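You operate a simulated robot arm through the tools that you are given. There is no shell and no other tool.

The job below is to be done with a simulated robot arm. You get a single attempt, and the scene is never put back.

JOB
Wind 4 turns of thread on the carbon block beside the winder, then stand it in the grey box.
Fine: the thread lever goes on to wind and off again before the block comes out. Set down upright: carbon block.

The check looks at the end state, three seconds after you hand in, the way a careful person would. Anything else that was tipped, shoved, dropped, spilled or broken makes it a failure.

ROBOT AND FRAMES
A 7-joint arm with a two-finger parallel gripper, fixed in place. Base frame: the origin is at the foot of the arm, x ahead of it, y to its left, z up; the work surface is at about z = 780. Units: mm, rad, N and s.
With the tool pointing down near the work surface it reaches from about 100 to 660 mm from the base axis. Its first joint turns from -1.152 to 1.152 rad. Payload 1.57 kg.
Tool frame: the origin (TCP) lies between the finger pads and is the grasp point; the fingertips stand 30 mm ahead of it; z points along the fingers, y is the line along which they close. The gripper opens to 80 mm. The fingers are 17 mm wide and 12 mm thick; the gripper's body (40 by 82 mm) begins 80 mm behind the TCP.
Orientation is that of the tool frame in the base frame, as a unit quaternion [w, x, y, z]. With the fingers straight down and closing along the base's y, the tool's x points along the base's -x, its y along +y and its z along -z.

CONTROLS
- The arm moves only by the tool nudge_tool. Its argument "plan" is a list of rows, each a list of 7 numbers: the shift along the tool's x, y, z in mm, then the turn, a rotation vector about the tool's x, y, z in rad, then the finger opening in mm, from 0 to 80. In form: [[tx, ty, tz, ax, ay, az, claw], ...]. A call has 1 to 20 rows; each row shifts and turns the commanded pose from where the row before left it, along the tool's axes as they then stand. Rows are played at 5 a second. More than 50 mm and 0.15 rad between two rows, or a gripper value outside its range, and nothing of the call is played. Where a pose cannot be reached the arm comes as near as it can. A force on the tool above 90 N (or 10 N above the force at the start of the call, whichever is more), or a blocked arm, ends the call early, and 0.2 s more pass. The fingers move at their own pace (about 72 mm/s each) and stop on an object; they squeeze with about 33 N. The grip force told is the motor's: it shows also when the fingers shut on nothing. Time passes only in rows, and 0.2 s behind the last, so rows that do not move let the fingers close. It gives the time, the measured TCP pose, the force on the tool (base axes), the opening and the grip force at its end, in the units of the frame above (readings bear some noise), with the torque about the TCP (base axes, N m) and any sound that the robot's microphone picked up, and new pictures: "pictures" is both (left out), scene, wrist or none.
- Cameras (640 x 400 px; columns grow to the right, rows downward): "scene" is fixed at [59.1, 440.1, 1415.1]; the picture's right is [-0.80, -0.59, 0.00], its down [-0.40, 0.55, -0.73] and it looks along [0.44, -0.59, -0.68] (base axes); focal length 234 px, centre (320, 200). "wrist" rides on the gripper at [72, -7, -122] in the tool frame; the picture's right is [0.09, 1.00, 0.00], its down [-0.84, 0.08, -0.54] and it looks along [-0.54, 0.05, 0.84] (tool axes); focal length 238 px, centre (320, 200). There is no depth. A picture from a camera that has moved, and an enlarged one, comes with that camera's place and axes in the base frame and with its lens. The place of the scene camera against the robot may be out by one fixed shift of up to 18 mm in any direction.
- zoom(camera, box): a new picture of the part [left, top, right, bottom] of that camera's present view, enlarged. The clock stands still meanwhile.
- finish_job(): hands the job in; it is judged then, once.

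Nothing tells you positions but the pictures and the camera data. Unless the task says otherwise, let go and move clear before handing in.

The tools are called after "Emit:" as a command line: name --pt "numbers of a row" for each row, then --argument value for the rest, lists and objects as JSON in quotes. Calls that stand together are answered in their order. nudge_tool: Moves the arm, as the interface text tells. Its arguments: {"type":"object","properties":{"plan":{"type":"array","items":{"type":"array","items":{"type":"number"}}},"pictures":{"type":"string","enum":["both","scene","wrist","none"]}},"required":["plan"]} The other tools are called the same way: zoom (camera, box) takes an enlarged picture of a part of a camera's view; finish_job () hands the job in.

At the start:

```text
time: 0.0
tool_pos: [388.8, 6.0, 1211.5]
tcp_rot: [0.0, 0.0, 1.0, 0.0]
contact_force: [-0.4, 0.2, 0.4]
wrist_torque: [0.02, -0.03, 0.03]
opening: 80.0
grip_force: 0.0
```

scene: 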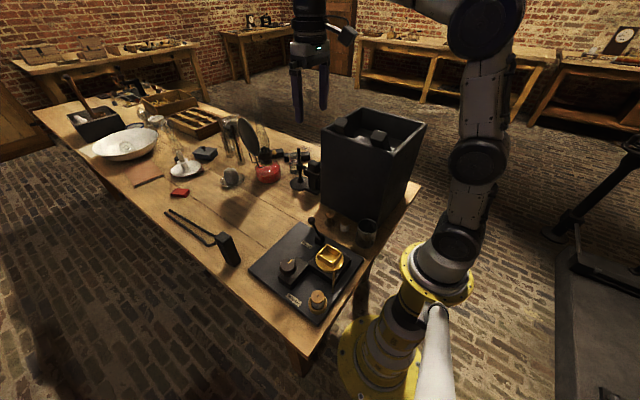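
wrist: 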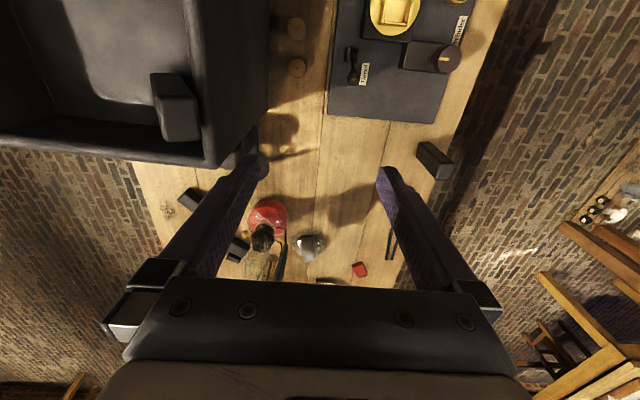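

I see a workbench with a dark base plate carrying a yellow winder chuck, knobs and a lever near the robot, a big dark box, and a dark block (with a fork-like shape) at the left edge. I'll zoom in to identify the parts before moving.

Emit:
zoom --camera "scene" --box '[240, 200, 400, 330]'

Emit:
zoom --camera "wrist" --box '[320, 0, 520, 125]'

Emit:
zoom --camera "scene" --box '[150, 190, 270, 280]'

Emit:
zoom --camera "scene" --box '[230, 90, 430, 220]'

Emit:
zoom --camera "scene" --box '[50, 70, 260, 210]'

```text
3.08 times, centred on (320, 265) of scene
camera zoom: at [59.1, 440.1, 1415.1], right [-0.8, -0.59, 0.0], down [-0.4, 0.55, -0.73], along [0.44, -0.59, -0.68], focal length 719 px, centre (320, 0)
```

zoom: 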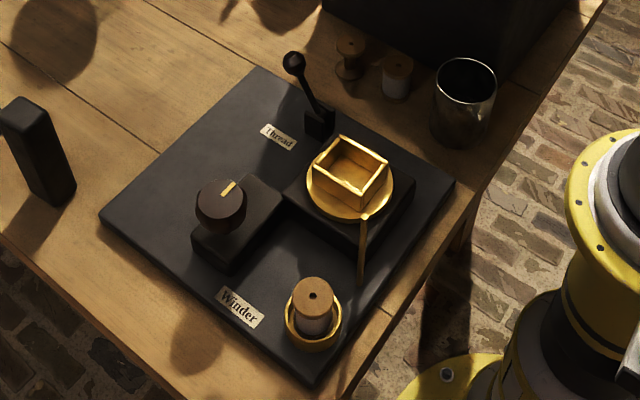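

```text
3.20 times, centred on (420, 62) of wrist
camera zoom: at [315.5, -0.3, 1334.5], right [-0.09, 1.0, 0.0], down [0.84, 0.08, 0.54], along [0.54, 0.05, -0.84], focal length 763 px, centre (0, 640)
```

zoom: 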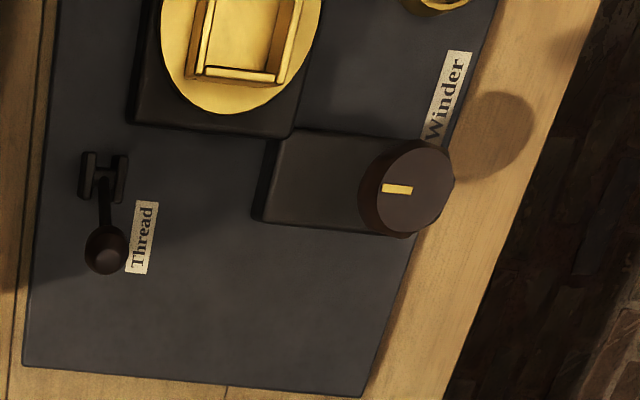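

```text
4.44 times, centred on (210, 235) of scene
camera zoom: at [59.1, 440.1, 1415.1], right [-0.8, -0.59, 0.0], down [-0.4, 0.55, -0.73], along [0.44, -0.59, -0.68], focal length 1038 px, centre (809, 44)
```

zoom: 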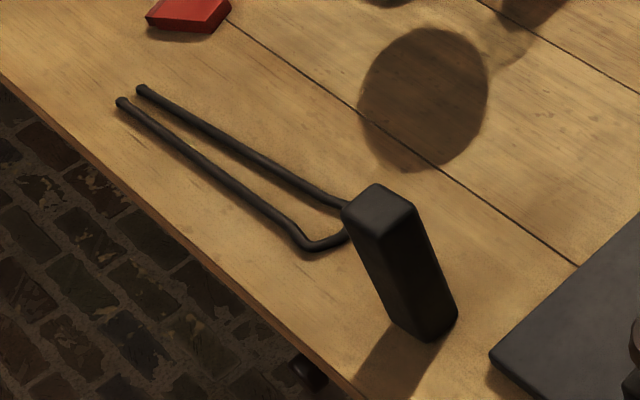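

```text
3.08 times, centred on (330, 155) of scene
camera zoom: at [59.1, 440.1, 1415.1], right [-0.8, -0.59, 0.0], down [-0.4, 0.55, -0.73], along [0.44, -0.59, -0.68], focal length 719 px, centre (289, 338)
```

zoom: 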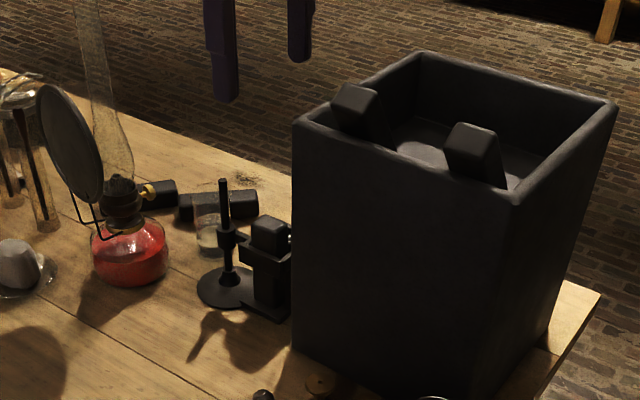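

```text
2.86 times, centred on (155, 140) of scene
camera zoom: at [59.1, 440.1, 1415.1], right [-0.8, -0.59, 0.0], down [-0.4, 0.55, -0.73], along [0.44, -0.59, -0.68], focal length 668 px, centre (791, 371)
```

zoom: 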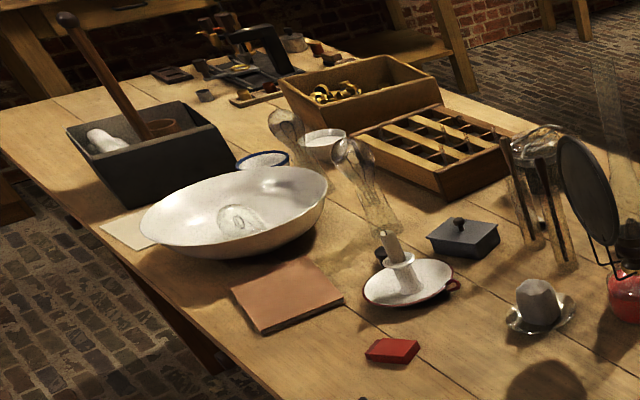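

The big dark box stands at about x 221–454, y −97 to −339 with its rim near z 1085. The winder plate spans about x 195–455, y 26–264, and the block stands near (520, 275). I'll look into the box and at the block from the wrist camera.

Emit:
zoom --camera "wrist" --box '[0, 0, 280, 175]'

Emit:
zoom --camera "wrist" --box '[360, 110, 500, 200]'

Emit:
zoom --camera "scene" --box '[315, 95, 430, 165]'

Emit:
zoom --camera "scene" --box '[275, 210, 375, 272]'

Emit:
zoom --camera "scene" --box '[270, 250, 370, 312]'

```text
2.29 times, centred on (140, 88) of wrist
camera zoom: at [315.5, -0.3, 1334.5], right [-0.09, 1.0, 0.0], down [0.84, 0.08, 0.54], along [0.54, 0.05, -0.84], focal length 545 px, centre (731, 457)
```

zoom: 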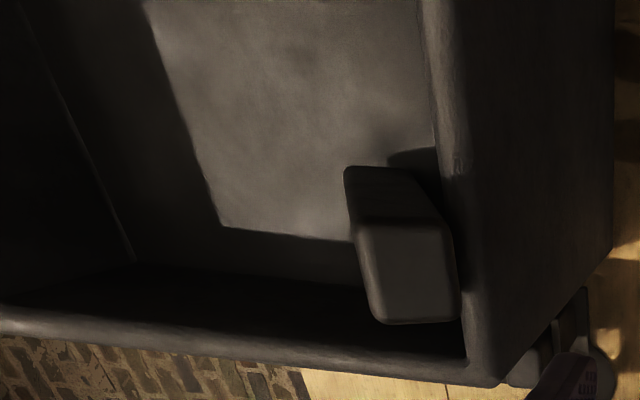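

```text
4.44 times, centred on (430, 155) of wrist
camera zoom: at [315.5, -0.3, 1334.5], right [-0.09, 1.0, 0.0], down [0.84, 0.08, 0.54], along [0.54, 0.05, -0.84], focal length 1059 px, centre (-169, 400)
```

zoom: 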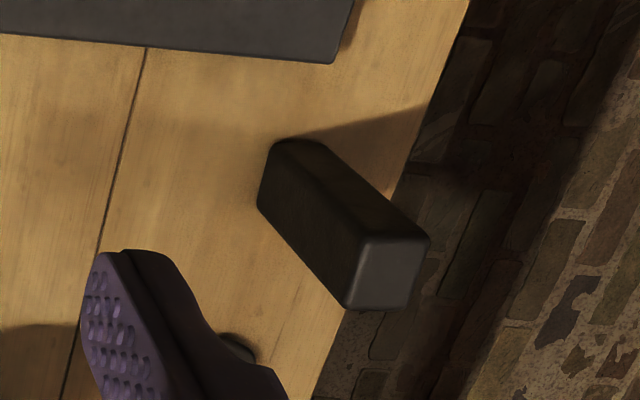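

```text
5.57 times, centred on (372, 130) of scene
camera zoom: at [59.1, 440.1, 1415.1], right [-0.8, -0.59, 0.0], down [-0.4, 0.55, -0.73], along [0.44, -0.59, -0.68], focal length 1300 px, centre (28, 590)
```

zoom: 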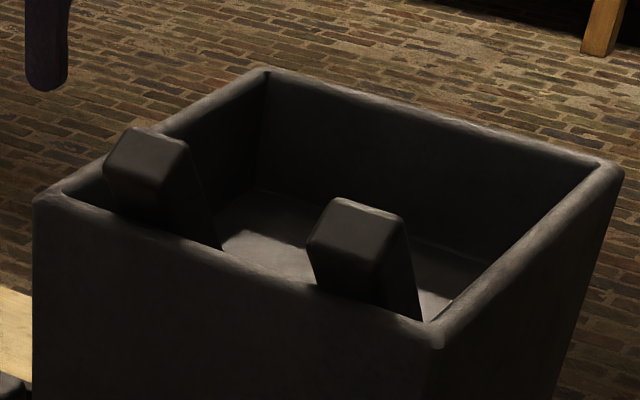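

```text
6.40 times, centred on (325, 241) of scene
camera zoom: at [59.1, 440.1, 1415.1], right [-0.8, -0.59, 0.0], down [-0.4, 0.55, -0.73], along [0.44, -0.59, -0.68], focal length 1495 px, centre (288, -62)
```

zoom: 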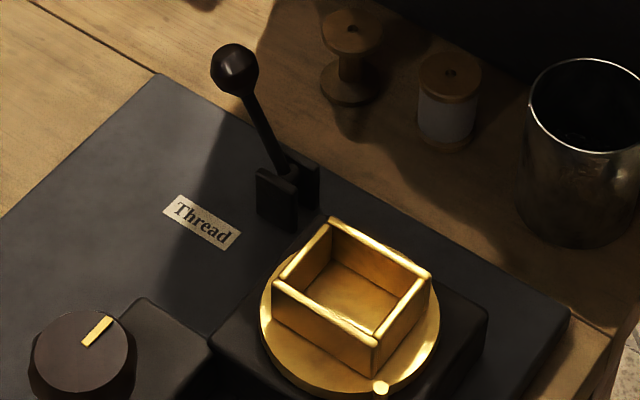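

```text
6.40 times, centred on (320, 281) of scene
camera zoom: at [59.1, 440.1, 1415.1], right [-0.8, -0.59, 0.0], down [-0.4, 0.55, -0.73], along [0.44, -0.59, -0.68], focal length 1495 px, centre (320, -318)
```

zoom: 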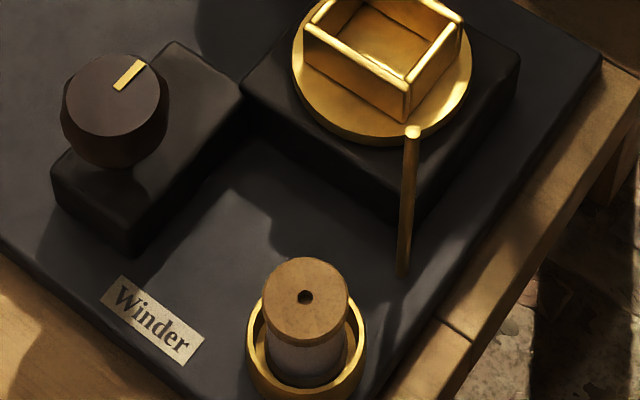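

The lever, knob (on its block), chuck with square socket, thread post and supply spool are all clear. Next I'll move above the carbon block for a closer look at it, staying high.

Emit:
nudge_tool --pt "-15 33 18 0 0 0 80" --pt "-15 33 18 0 0 0 80" --pt "-15 33 18 0 0 0 80" --pt "-15 33 18 0 0 0 80" --pt "-15 33 18 0 0 0 80" --pt "-15 33 18 0 0 0 80" --pt "-15 33 18 0 0 0 80" --pt "-15 33 18 0 0 0 80" --pt "0 0 0 0 0 0 80" --pt "0 0 0 0 0 0 80" --pictures "both"

```text
time: 2.2
tool_pos: [506.9, 270.2, 1065.9]
tcp_rot: [0.0, -0.001, 1.0, 0.0]
contact_force: [-0.8, -0.2, -0.7]
wrist_torque: [-0.03, 0.03, 0.01]
opening: 80.1
grip_force: 0.0
camera wrist: at [434.7, 265.1, 1189.3], right [-0.09, 1.0, 0.0], down [0.84, 0.08, 0.54], along [0.54, 0.05, -0.84], focal length 238 px, centre (320, 200)
```

scene: 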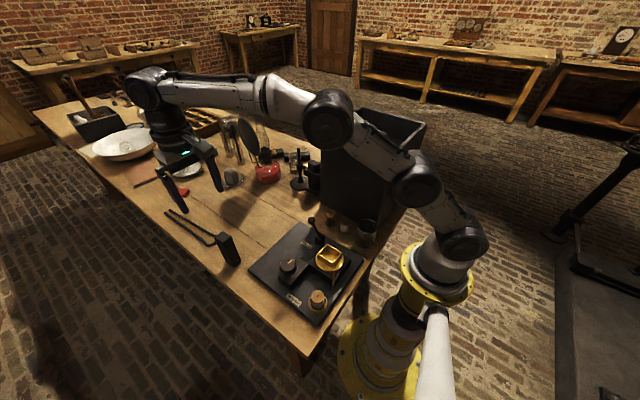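
wrist: 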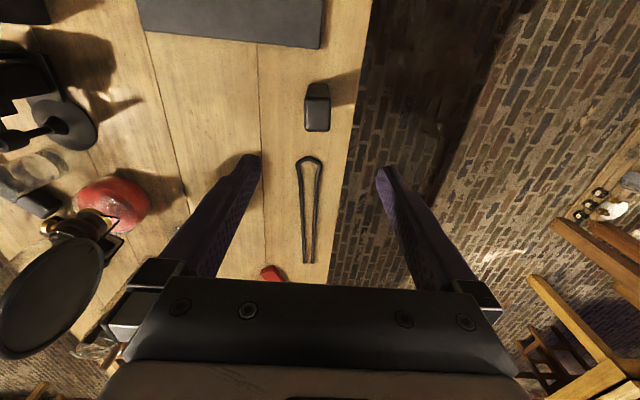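

Emit:
zoom --camera "wrist" --box '[270, 60, 370, 160]'

```text
4.00 times, centred on (320, 110) of wrist
camera zoom: at [434.7, 265.1, 1189.3], right [-0.09, 1.0, 0.0], down [0.84, 0.08, 0.54], along [0.54, 0.05, -0.84], focal length 953 px, centre (320, 560)
```

zoom: 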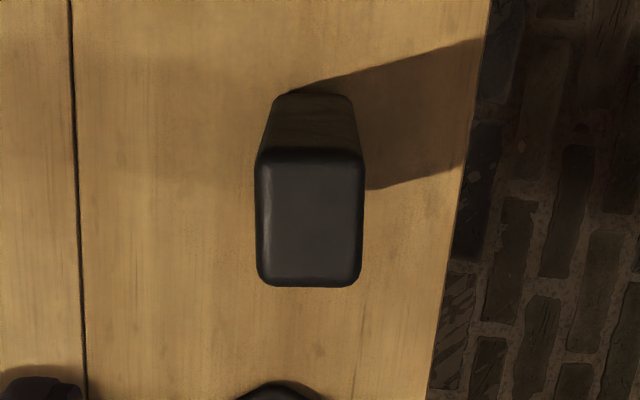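

The block is upright at about (502, 268), roughly 30 mm wide across y and 40 mm along x, with its top near z 900, and it looks yawed slightly. I'll zoom in tighter to get its yaw right.

Emit:
zoom --camera "wrist" --box '[296, 80, 340, 136]'

Emit:
zoom --camera "scene" --box '[210, 228, 250, 270]'

```text
7.14 times, centred on (318, 108) of wrist
camera zoom: at [434.7, 265.1, 1189.3], right [-0.09, 1.0, 0.0], down [0.84, 0.08, 0.54], along [0.54, 0.05, -0.84], focal length 1702 px, centre (334, 857)
```

zoom: 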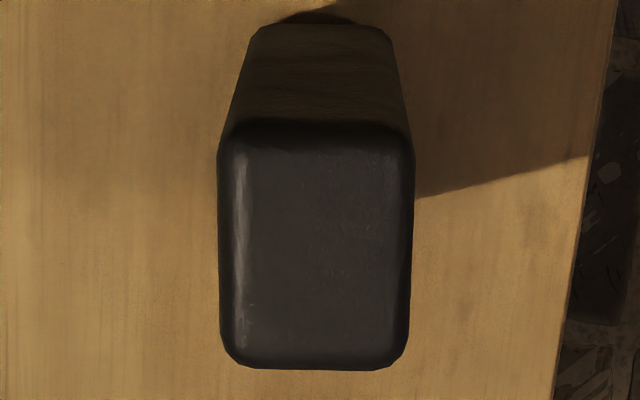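

```text
9.52 times, centred on (230, 249) of scene
camera zoom: at [59.1, 440.2, 1415.1], right [-0.8, -0.59, 0.0], down [-0.4, 0.55, -0.73], along [0.44, -0.59, -0.68], focal length 2225 px, centre (1177, -267)
```

zoom: 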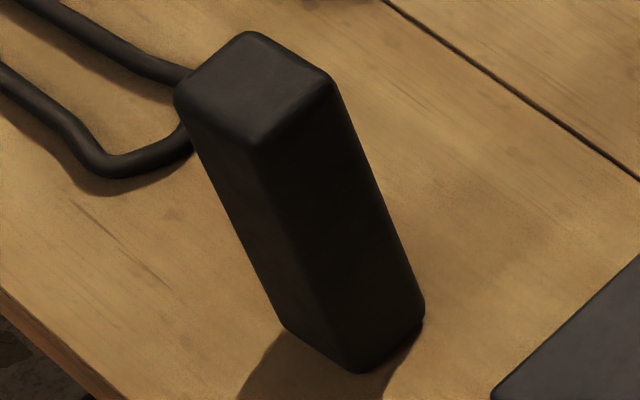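

The block's yaw is about 0.08 rad and its centre is about (502.5, 268). I'll turn to match and come down to just above it, then check before straddling it.

Emit:
nudge_tool --pt "4.5 -2 20 0 0 -0.04 80" --pt "0 0 30 0 0 -0.04 80" --pt "0 0 35 0 0 0 80" --pt "0 0 25 0 0 0 80" --pt "0 0 0 0 0 0 80" --pt "0 0 0 0 0 0 80" --pictures "both"

```text
time: 3.6
tool_pos: [504.7, 267.1, 958.7]
tcp_rot: [0.0, -0.041, 0.999, 0.0]
contact_force: [0.3, -0.3, 0.5]
wrist_torque: [-0.04, 0.02, -0.01]
opening: 79.7
grip_force: 0.0
camera wrist: at [432.7, 255.7, 1081.2], right [-0.17, 0.99, 0.0], down [0.83, 0.14, 0.54], along [0.53, 0.09, -0.84], focal length 238 px, centre (320, 200)
```

scene: 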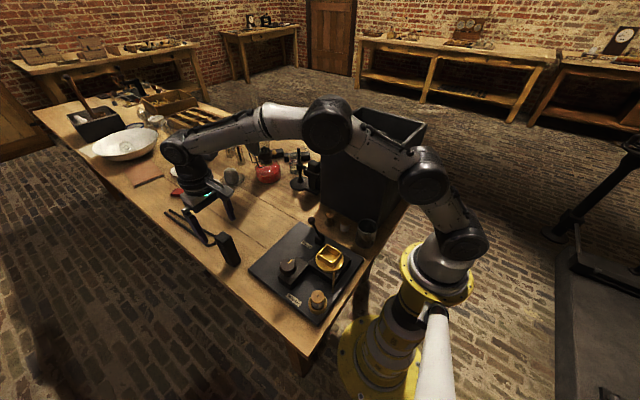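
wrist: 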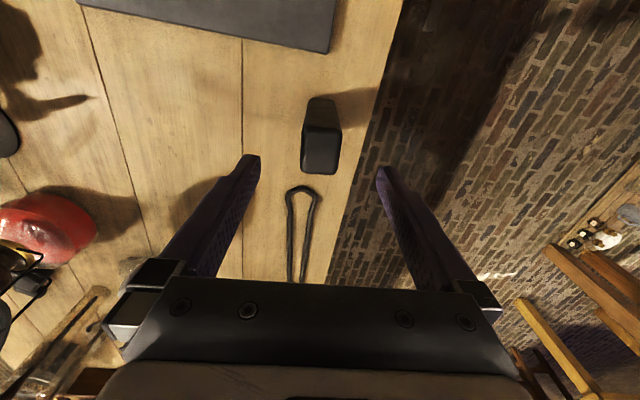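

The block sits centred between the open fingers and is aligned with them. I'll lower to grasp height (TCP about z 860) and close.

Emit:
nudge_tool --pt "2.5 0.5 30 0 0 0 80" --pt "0 0 30 0 0 0 80" --pt "0 0 25 0 0 0 80" --pt "0 0 13 0 0 0 80" --pt "0 0 0 0 0 0 80" --pt "0 0 0 0 0 0 80" --pictures "wrist"

```text
time: 5.0
tool_pos: [501.2, 265.6, 860.1]
tcp_rot: [0.001, -0.04, 0.999, 0.0]
contact_force: [0.5, 0.0, -0.9]
wrist_torque: [-0.01, -0.05, 0.0]
opening: 80.2
grip_force: 0.0
camera wrist: at [429.9, 254.4, 983.5], right [-0.17, 0.99, 0.0], down [0.83, 0.14, 0.54], along [0.53, 0.09, -0.84], focal length 238 px, centre (320, 200)
```

wrist: 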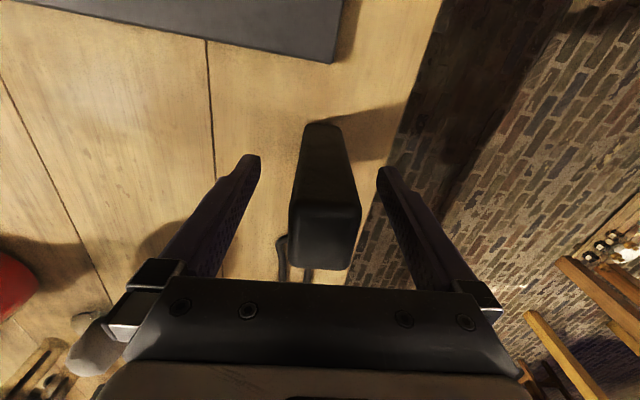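

The block sits about 2 mm toward +y of the finger centre, so I'll shift by that and close the fingers.

Emit:
nudge_tool --pt "0 2 0 0 0 0 80" --pt "0 0 0 0 0 0 50" --pt "0 0 0 0 0 0 36" --pt "0 0 0 0 0 0 20" --pt "0 0 0 0 0 0 20" --pt "0 0 0 0 0 0 20" --pictures "both"

```text
time: 6.4
tool_pos: [500.9, 270.0, 861.6]
tcp_rot: [0.0, -0.04, 0.999, 0.0]
contact_force: [-0.3, -0.9, 1.5]
wrist_torque: [-0.1, -0.02, -0.01]
opening: 31.3
grip_force: 33.1
camera wrist: at [429.7, 256.7, 983.5], right [-0.17, 0.99, 0.0], down [0.83, 0.14, 0.54], along [0.53, 0.09, -0.84], focal length 238 px, centre (320, 200)
```

scene: 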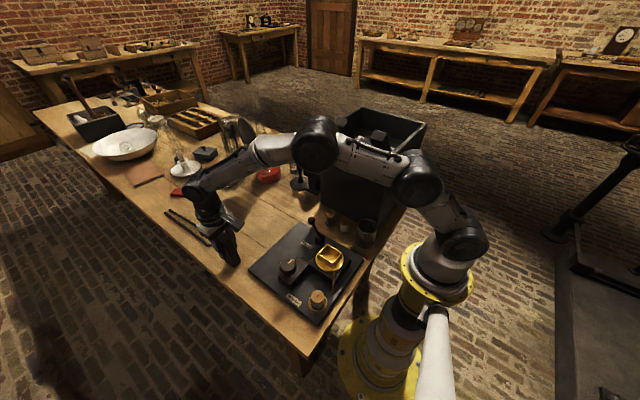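
wrist: 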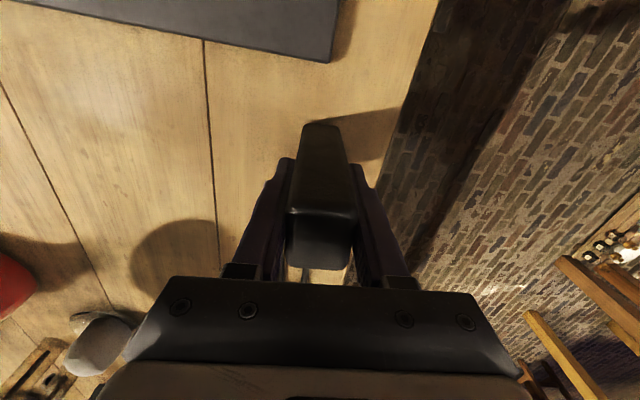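

The block is held at a 31 mm opening with about 33 N. I'll lift straight up and move it high, off to the side of the chuck, so I can inspect the socket.

Emit:
nudge_tool --pt "0 0 -15 0 0 0 20" --pt "0 0 -30 0 0 0 20" --pt "0 0 -40 0 0 0 20" --pt "0 0 -40 0 0 0 20" --pt "0 0 -40 0 0 0 20" --pt "24 -17 0 0 0 0 20" --pt "32 -23 0 0 0 0 20" --pt "32 -23 0 0 0 0 20" --pt "32 -23 0 0 0 0 20" --pt "32 -23 0 0 0 0 20" --pt "24 -17 0 0 0 0 20" --pt "0 0 0 0 0 0 20" --pt "0 0 0 0 0 0 20" --pictures "both"

```text
time: 9.2
tool_pos: [334.1, 131.4, 1024.6]
tcp_rot: [0.0, -0.04, 0.999, -0.001]
contact_force: [-0.3, 0.4, -3.0]
wrist_torque: [-0.01, 0.0, 0.0]
opening: 31.9
grip_force: 32.6
camera wrist: at [262.9, 118.7, 1146.1], right [-0.17, 0.99, 0.0], down [0.83, 0.14, 0.54], along [0.53, 0.09, -0.84], focal length 238 px, centre (320, 200)
```

scene: 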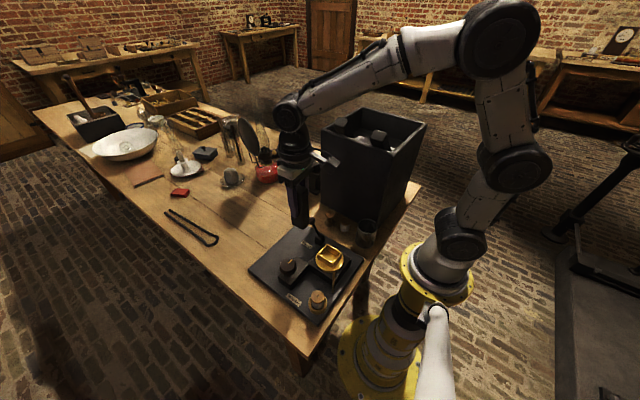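
wrist: 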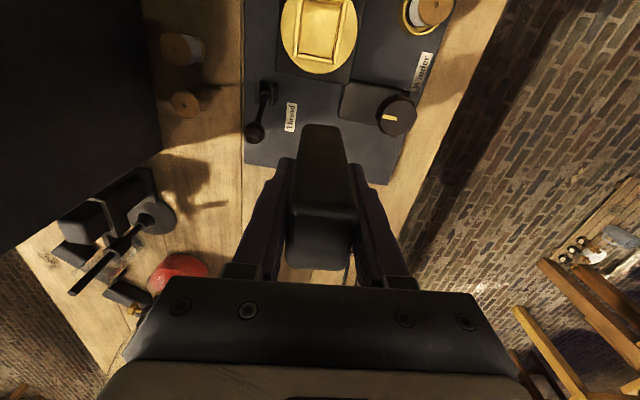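

I can now see the whole winder from above. I'll zoom in on the chuck, lever and knob to read their positions and orientation.

Emit:
zoom --camera "wrist" --box '[260, 0, 380, 80]'

Emit:
zoom --camera "wrist" --box '[240, 60, 440, 180]'

Emit:
zoom --camera "wrist" --box '[340, 0, 480, 90]'

```text
5.00 times, centred on (320, 40) of wrist
camera zoom: at [262.9, 118.7, 1146.1], right [-0.17, 0.99, 0.0], down [0.83, 0.14, 0.54], along [0.53, 0.09, -0.84], focal length 1192 px, centre (320, 1000)
```

zoom: 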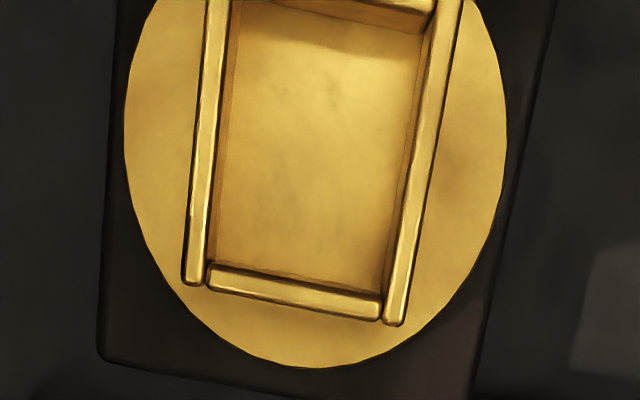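

```text
3.20 times, centred on (340, 120) of wrist
camera zoom: at [262.9, 118.7, 1146.1], right [-0.17, 0.99, 0.0], down [0.83, 0.14, 0.54], along [0.53, 0.09, -0.84], focal length 763 px, centre (256, 456)
```

zoom: 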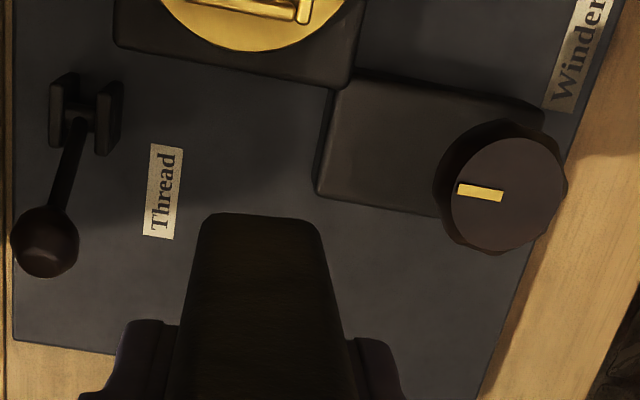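

```text
4.44 times, centred on (410, 45) of wrist
camera zoom: at [262.9, 118.7, 1146.1], right [-0.17, 0.99, 0.0], down [0.83, 0.14, 0.54], along [0.53, 0.09, -0.84], focal length 1059 px, centre (-80, 889)
```

zoom: 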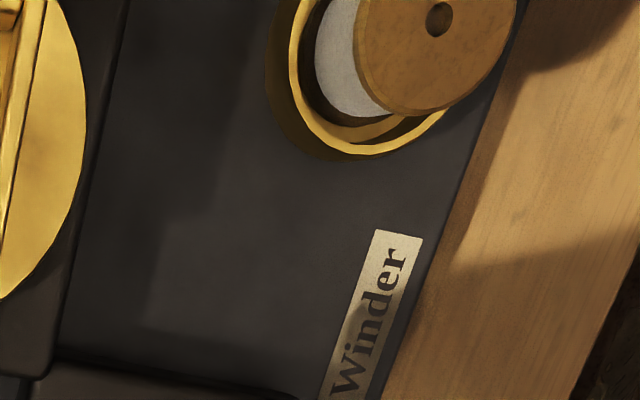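

The socket is rectangular, with its long side along base x, the same as the block's. I'll shift back a little to see all of it and triangulate its position and height.

Emit:
nudge_tool --pt "20 -5 0 0 0 0.04 20" --pt "20 -5 0 0 0 0.04 20" --pt "0 0 0 0 0 0 20" --pt "0 0 0 0 0 0 20" --pictures "wrist"

Emit:
zoom --camera "wrist" --box '[260, 10, 388, 90]'

Emit:
zoom --camera "wrist" --box '[260, 70, 420, 170]'

```text
time: 10.2
tool_pos: [295.2, 119.5, 1023.2]
tcp_rot: [0.0, 0.0, 1.0, 0.0]
contact_force: [-0.8, -0.4, -2.1]
wrist_torque: [0.03, 0.03, -0.01]
opening: 31.6
grip_force: 33.5
camera wrist: at [222.9, 112.1, 1146.4], right [-0.09, 1.0, 0.0], down [0.84, 0.08, 0.54], along [0.54, 0.05, -0.84], focal length 238 px, centre (320, 200)
```

wrist: 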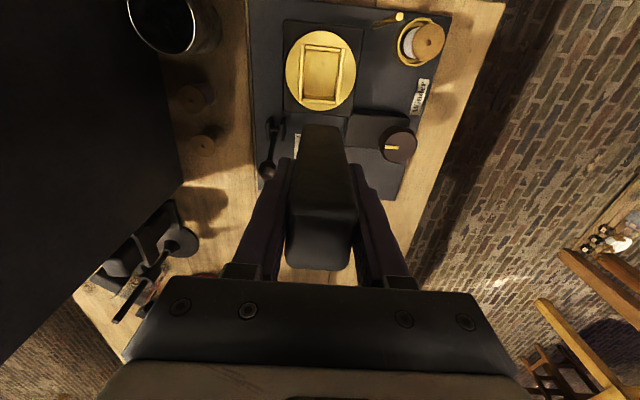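

```text
5.00 times, centred on (324, 50) of wrist
camera zoom: at [222.9, 112.1, 1146.4], right [-0.09, 1.0, 0.0], down [0.84, 0.08, 0.54], along [0.54, 0.05, -0.84], focal length 1192 px, centre (300, 950)
```

zoom: 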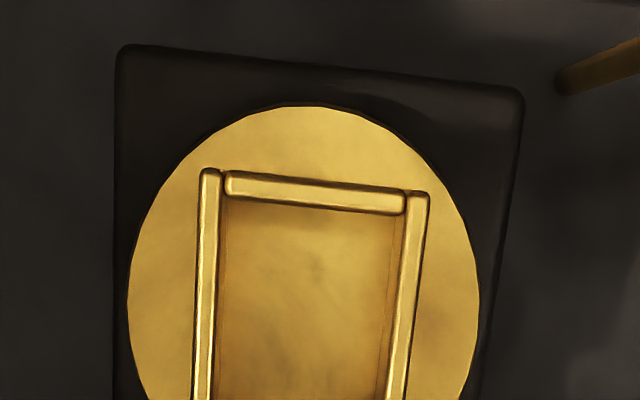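

```text
4.00 times, centred on (340, 120) of wrist
camera zoom: at [222.9, 112.1, 1146.4], right [-0.09, 1.0, 0.0], down [0.84, 0.08, 0.54], along [0.54, 0.05, -0.84], focal length 953 px, centre (240, 520)
```

zoom: 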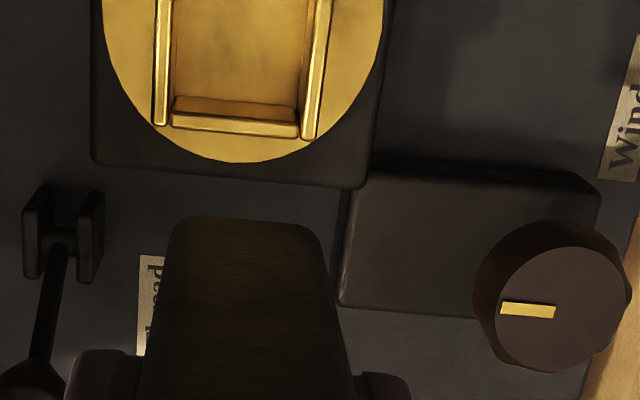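

Emit:
zoom --camera "wrist" --box '[270, 20, 370, 120]'

Emit:
zoom --camera "scene" --box '[300, 230, 370, 300]'

Emit:
zoom --camera "wrist" --box '[350, 0, 450, 62]'

```text
4.00 times, centred on (320, 70) of wrist
camera zoom: at [222.9, 112.1, 1146.4], right [-0.09, 1.0, 0.0], down [0.84, 0.08, 0.54], along [0.54, 0.05, -0.84], focal length 953 px, centre (320, 720)
```

zoom: 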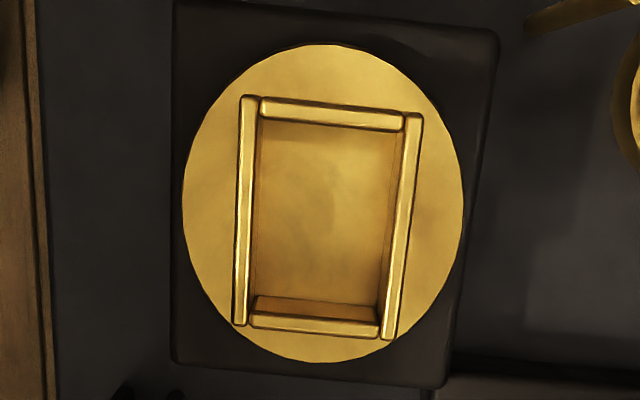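

```text
5.71 times, centred on (335, 265) of scene
camera zoom: at [59.2, 440.2, 1415.1], right [-0.8, -0.59, 0.0], down [-0.4, 0.55, -0.73], along [0.44, -0.59, -0.68], focal length 1335 px, centre (234, -171)
```

zoom: 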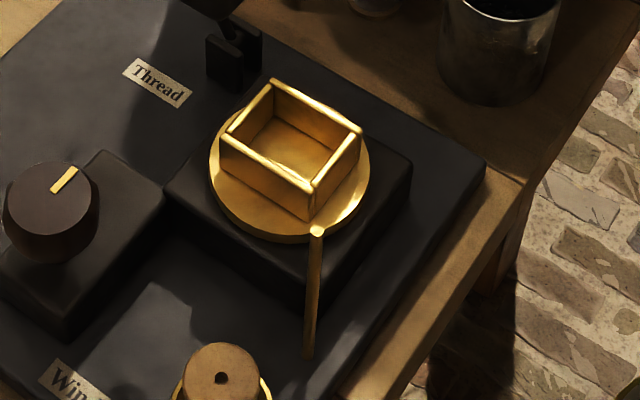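

```text
6.40 times, centred on (400, 31) of wrist
camera zoom: at [222.9, 112.1, 1146.4], right [-0.09, 1.0, 0.0], down [0.84, 0.08, 0.54], along [0.54, 0.05, -0.84], focal length 1525 px, centre (-192, 1282)
```

zoom: 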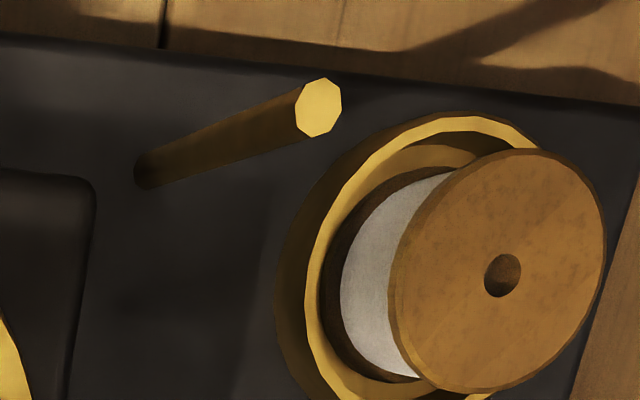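

I put the socket centre at about (248.5, 115), aligned with the base axes, with the rim near z 868 and an inner size of about 43×33 mm. The thread post at (197, 174) stays clear. I'll move the block just above the socket.

Emit:
nudge_tool --pt "16 -1.5 0 0 0 0 20" --pt "16 -1.5 15 0 0 0 20" --pt "14.5 -1.5 15 0 0 0 20" --pt "0 0 15 0 0 0 20" --pt "0 0 8 0 0 0 20" --pt "0 0 0 0 0 0 20" --pt "0 0 0 0 0 0 20" --pictures "both"

Emit:
zoom --camera "wrist" --box '[260, 60, 388, 140]'

Emit:
zoom --camera "scene" --box '[280, 190, 380, 290]'

```text
time: 11.8
tool_pos: [250.8, 114.0, 970.6]
tcp_rot: [0.001, 0.0, 1.0, 0.0]
contact_force: [0.9, -0.6, -2.8]
wrist_torque: [0.02, 0.0, 0.02]
opening: 31.7
grip_force: 33.2
camera wrist: at [177.8, 107.9, 1093.7], right [-0.09, 1.0, 0.0], down [0.84, 0.08, 0.54], along [0.54, 0.05, -0.84], focal length 238 px, centre (320, 200)
```

scene: 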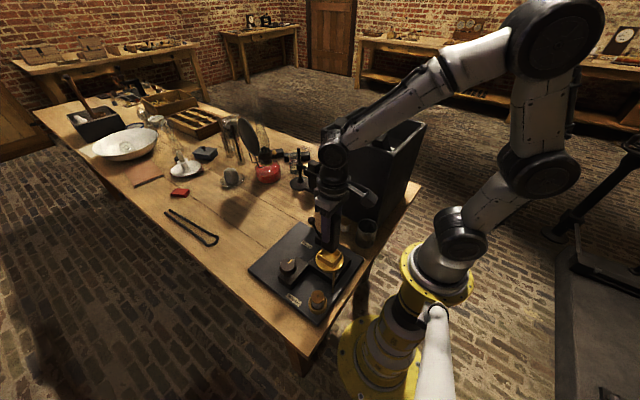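
wrist: 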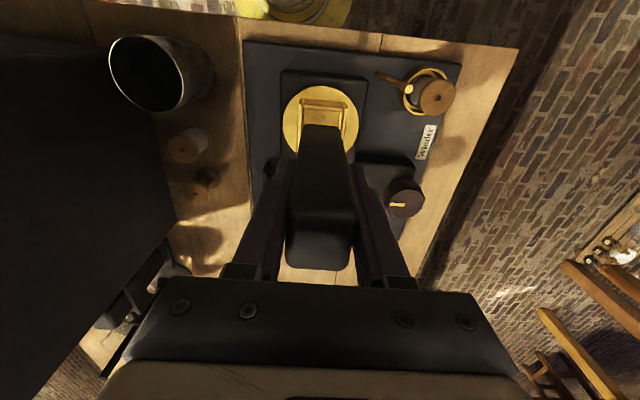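

```text
5.00 times, centred on (324, 100) of wrist
camera zoom: at [177.8, 107.9, 1093.7], right [-0.09, 1.0, 0.0], down [0.84, 0.08, 0.54], along [0.54, 0.05, -0.84], focal length 1192 px, centre (300, 700)
```

zoom: 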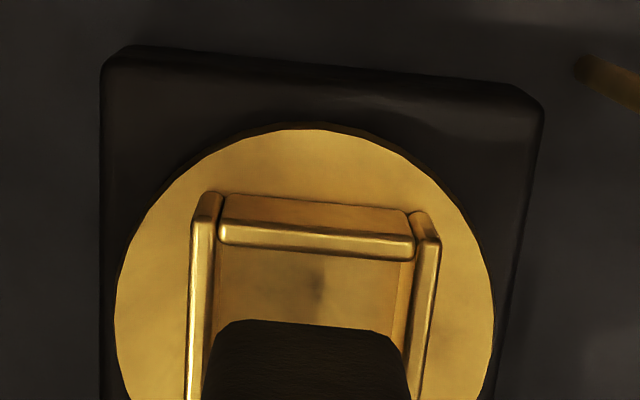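

```text
4.00 times, centred on (330, 240) of scene
camera zoom: at [59.2, 440.2, 1415.1], right [-0.8, -0.59, 0.0], down [-0.4, 0.55, -0.73], along [0.44, -0.59, -0.68], focal length 934 px, centre (280, 40)
```

zoom: 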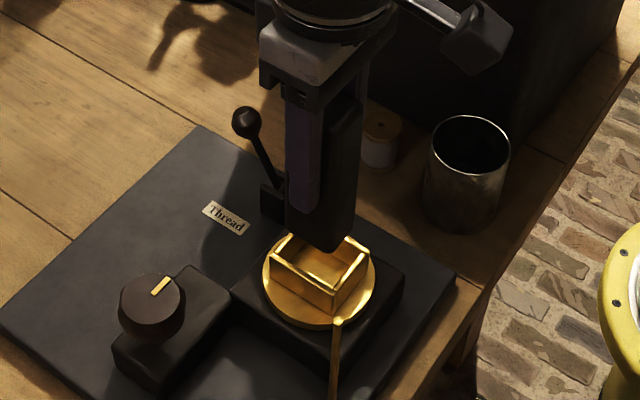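

In this one image the block's −x face sits about 2.8 mm too far in +x relative to the socket, and about 0.7 mm short in y. I'll correct that and go lower, nearly touching the rim, then check again.

Emit:
nudge_tool --pt "2.8 0.7 4 0 0 0 20" --pt "0 0 8 0 0 0 20" --pt "0 0 0 0 0 0 20" --pt "0 0 0 0 0 0 20" --pictures "wrist"

Emit:
zoom --camera "wrist" --box '[276, 80, 372, 140]'

Emit:
zoom --camera "scene" --box '[305, 230, 361, 280]'

```text
time: 12.8
tool_pos: [246.0, 113.5, 959.9]
tcp_rot: [0.0, 0.0, 1.0, 0.0]
contact_force: [-0.3, -0.3, -2.8]
wrist_torque: [0.0, -0.01, 0.03]
opening: 31.7
grip_force: 32.8
camera wrist: at [174.4, 107.5, 1082.0], right [-0.09, 1.0, 0.0], down [0.84, 0.08, 0.54], along [0.54, 0.05, -0.84], focal length 238 px, centre (320, 200)
```

wrist: 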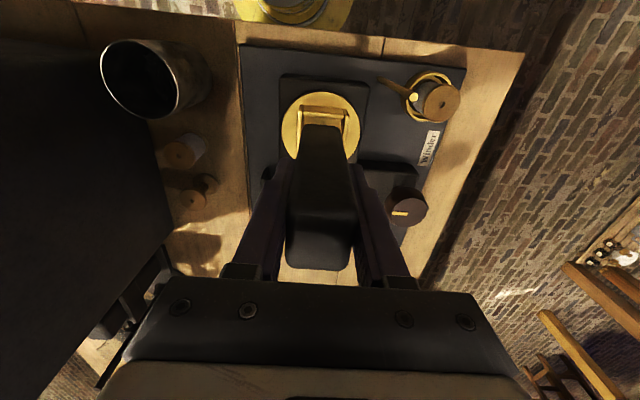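

```text
6.67 times, centred on (324, 110) of wrist
camera zoom: at [174.4, 107.5, 1082.0], right [-0.09, 1.0, 0.0], down [0.84, 0.08, 0.54], along [0.54, 0.05, -0.84], focal length 1589 px, centre (293, 800)
```

zoom: 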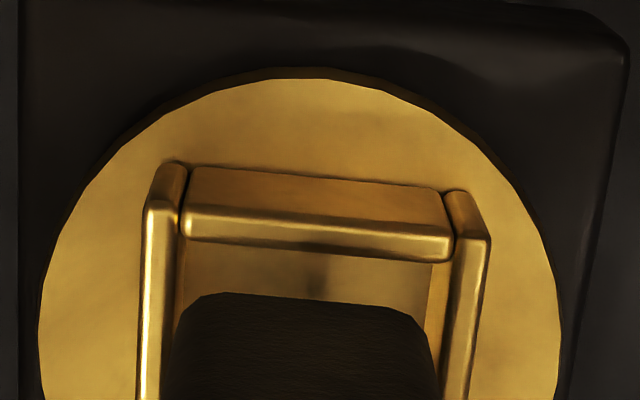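

```text
8.00 times, centred on (333, 255) of scene
camera zoom: at [59.2, 440.2, 1415.1], right [-0.8, -0.59, 0.0], down [-0.4, 0.55, -0.73], along [0.44, -0.59, -0.68], focal length 1869 px, centre (216, -240)
```

zoom: 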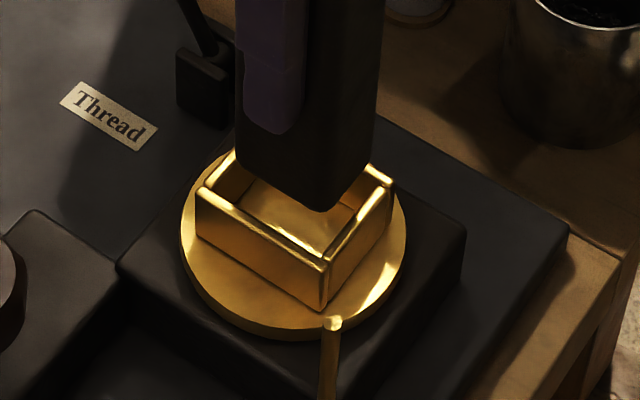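

The block bottom is still about 10–12 mm above the rim. It needs roughly 1.5 mm more toward −x and 1 mm toward +y. I'll make that shift, drop a bit, and recheck both gaps.

Emit:
nudge_tool --pt "1.5 1.0 3 0 0 0 20" --pt "0 0 4 0 0 0 20" --pt "0 0 0 0 0 0 20" --pt "0 0 0 0 0 0 20" --pictures "wrist"

Emit:
zoom --camera "wrist" --box '[292, 96, 356, 136]'

Emit:
zoom --camera "scene" --box '[315, 240, 355, 270]'

```text
time: 13.8
tool_pos: [245.6, 114.3, 952.4]
tcp_rot: [0.0, 0.0, 1.0, -0.001]
contact_force: [-0.6, -0.2, -3.4]
wrist_torque: [0.0, 0.03, 0.0]
opening: 31.8
grip_force: 33.5
camera wrist: at [173.5, 108.7, 1075.3], right [-0.09, 1.0, 0.0], down [0.84, 0.08, 0.54], along [0.54, 0.05, -0.84], focal length 238 px, centre (320, 200)
```

wrist: 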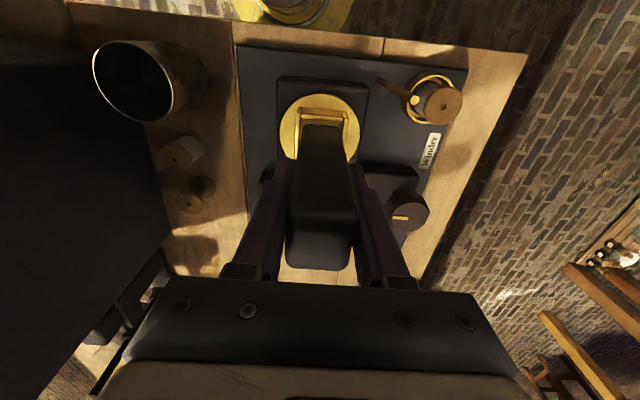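

```text
10.00 times, centred on (324, 116) of wrist
camera zoom: at [173.5, 108.7, 1075.3], right [-0.09, 1.0, 0.0], down [0.84, 0.08, 0.54], along [0.54, 0.05, -0.84], focal length 2384 px, centre (280, 1040)
```

zoom: 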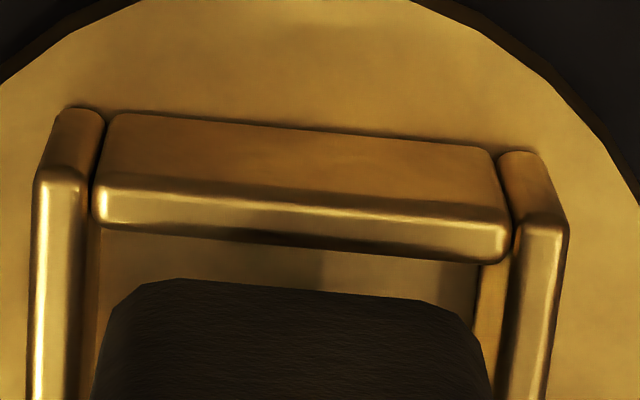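

```text
13.33 times, centred on (335, 255) of scene
camera zoom: at [59.2, 440.2, 1415.1], right [-0.8, -0.59, 0.0], down [-0.4, 0.55, -0.73], along [0.44, -0.59, -0.68], focal length 3115 px, centre (120, -533)
```

zoom: 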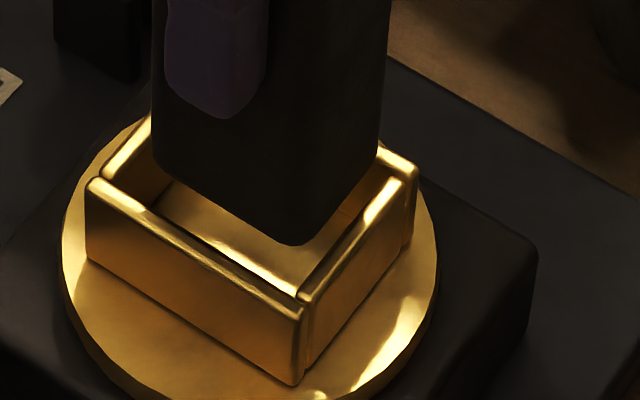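

The gaps look nearly even now, about 2 mm on the −x side and close to balanced in y. I'll descend slowly into the socket in small steps and watch the force.

Emit:
nudge_tool --pt "0.3 0.4 2 0 0 0 20" --pt "0 0 3 0 0 0 20" --pt "0 0 3 0 0 0 20" --pt "0 0 3 0 0 0 20" --pt "0 0 2 0 0 0 20" --pt "0 0 0 0 0 0 20" --pictures "wrist"

Emit:
zoom --camera "wrist" --box '[292, 96, 356, 136]'

Emit:
zoom --camera "scene" --box '[315, 240, 355, 270]'

```text
time: 15.2
tool_pos: [246.7, 115.9, 941.6]
tcp_rot: [0.003, -0.001, 1.0, 0.001]
contact_force: [8.7, -4.9, 22.5]
wrist_torque: [-0.77, -0.13, -0.01]
opening: 31.8
grip_force: 32.7
camera wrist: at [173.5, 110.1, 1062.8], right [-0.09, 1.0, 0.0], down [0.83, 0.08, 0.55], along [0.54, 0.05, -0.84], focal length 238 px, centre (320, 200)
```

wrist: 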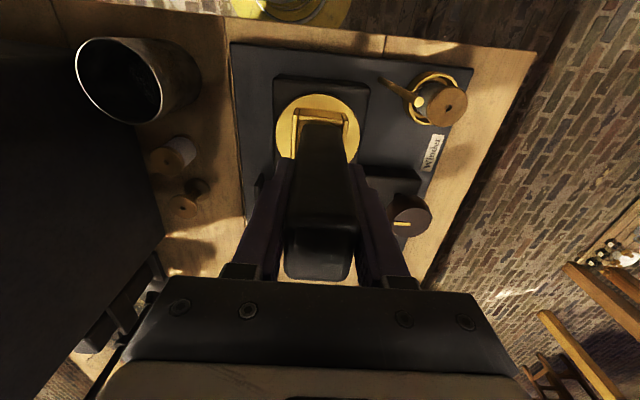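

```text
10.00 times, centred on (324, 116) of wrist
camera zoom: at [173.5, 110.1, 1062.8], right [-0.09, 1.0, 0.0], down [0.83, 0.08, 0.55], along [0.54, 0.05, -0.84], focal length 2384 px, centre (280, 1040)
```

zoom: 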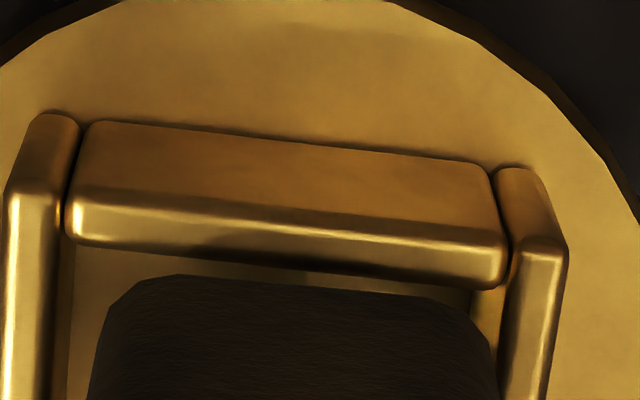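

```text
13.33 times, centred on (335, 255) of scene
camera zoom: at [59.2, 440.0, 1415.2], right [-0.8, -0.59, 0.0], down [-0.4, 0.55, -0.73], along [0.44, -0.59, -0.68], focal length 3115 px, centre (120, -533)
```

zoom: 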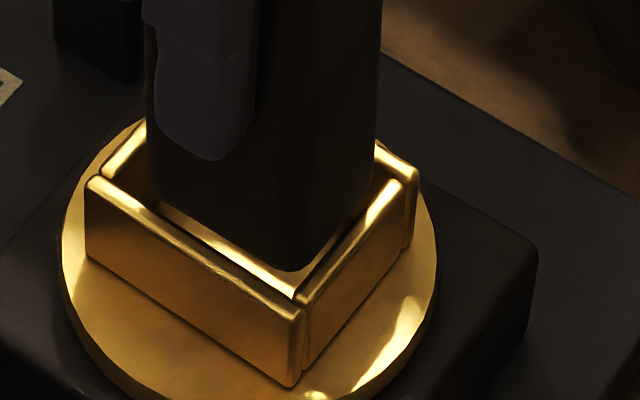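

There is 22 N of upward force already, and the block seems to have shifted slightly in the grip, so it's touching the rim somewhere. I'll raise a few millimetres and look at the block in the fingers before going on.

Emit:
nudge_tool --pt "0 0 -6 0 0 0 20" --pt "0 0 -6 0 0 0 20" --pt "0 0 0 0 0 0 20" --pt "0 0 0 0 0 0 20" --pictures "both"

Emit:
zoom --camera "wrist" --box '[256, 110, 384, 290]'

Emit:
zoom --camera "scene" --box '[300, 190, 370, 280]'

Emit:
zoom --camera "wrist" --box '[292, 96, 356, 136]'

```text
time: 16.2
tool_pos: [246.1, 117.2, 952.4]
tcp_rot: [0.0, 0.0, 1.0, 0.0]
contact_force: [-0.1, -0.8, -2.9]
wrist_torque: [0.01, 0.0, -0.03]
opening: 31.8
grip_force: 32.9
camera wrist: at [172.5, 110.5, 1074.8], right [-0.09, 1.0, 0.0], down [0.84, 0.08, 0.54], along [0.54, 0.05, -0.84], focal length 238 px, centre (320, 200)
```

scene: 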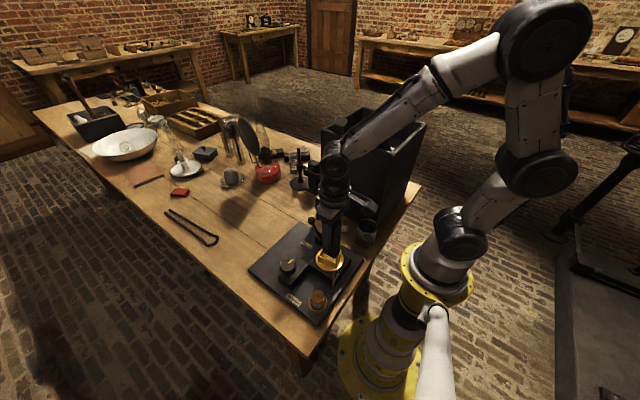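
wrist: 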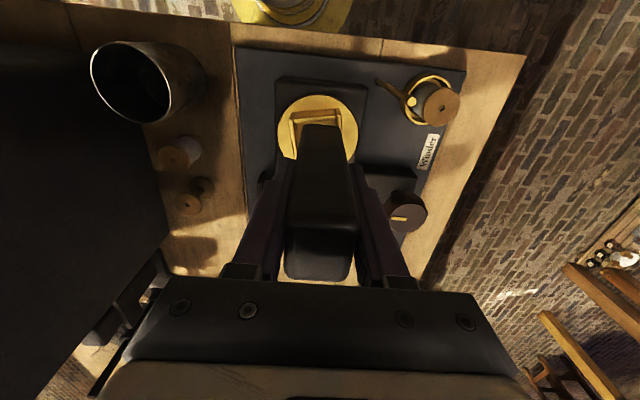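

```text
2.22 times, centred on (320, 200) of wrist
camera zoom: at [172.5, 110.5, 1074.8], right [-0.09, 1.0, 0.0], down [0.84, 0.08, 0.54], along [0.54, 0.05, -0.84], focal length 530 px, centre (320, 200)
```

zoom: 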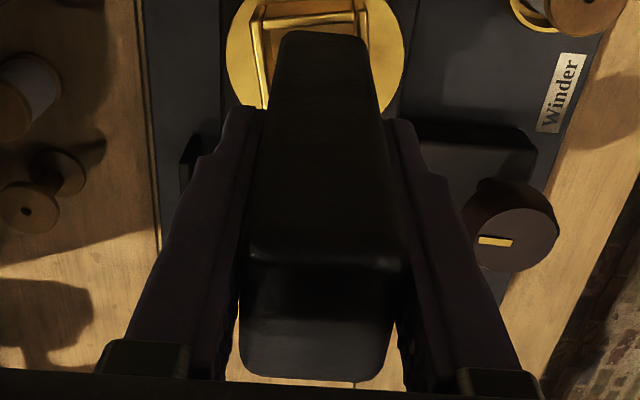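

```text
4.44 times, centred on (335, 235) of scene
camera zoom: at [59.2, 440.2, 1415.1], right [-0.8, -0.59, 0.0], down [-0.4, 0.55, -0.73], along [0.44, -0.59, -0.68], focal length 1038 px, centre (253, 44)
```

zoom: 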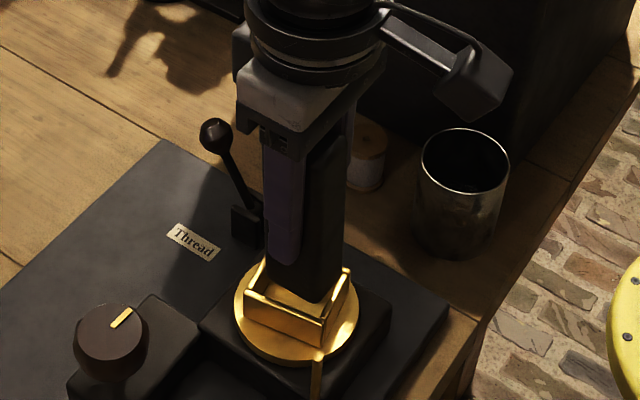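

```text
10.00 times, centred on (324, 116) of wrist
camera zoom: at [172.5, 110.5, 1074.8], right [-0.09, 1.0, 0.0], down [0.84, 0.08, 0.54], along [0.54, 0.05, -0.84], focal length 2384 px, centre (280, 1040)
```

zoom: 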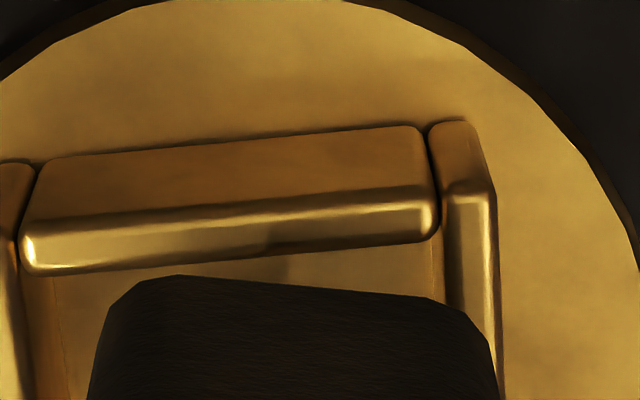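

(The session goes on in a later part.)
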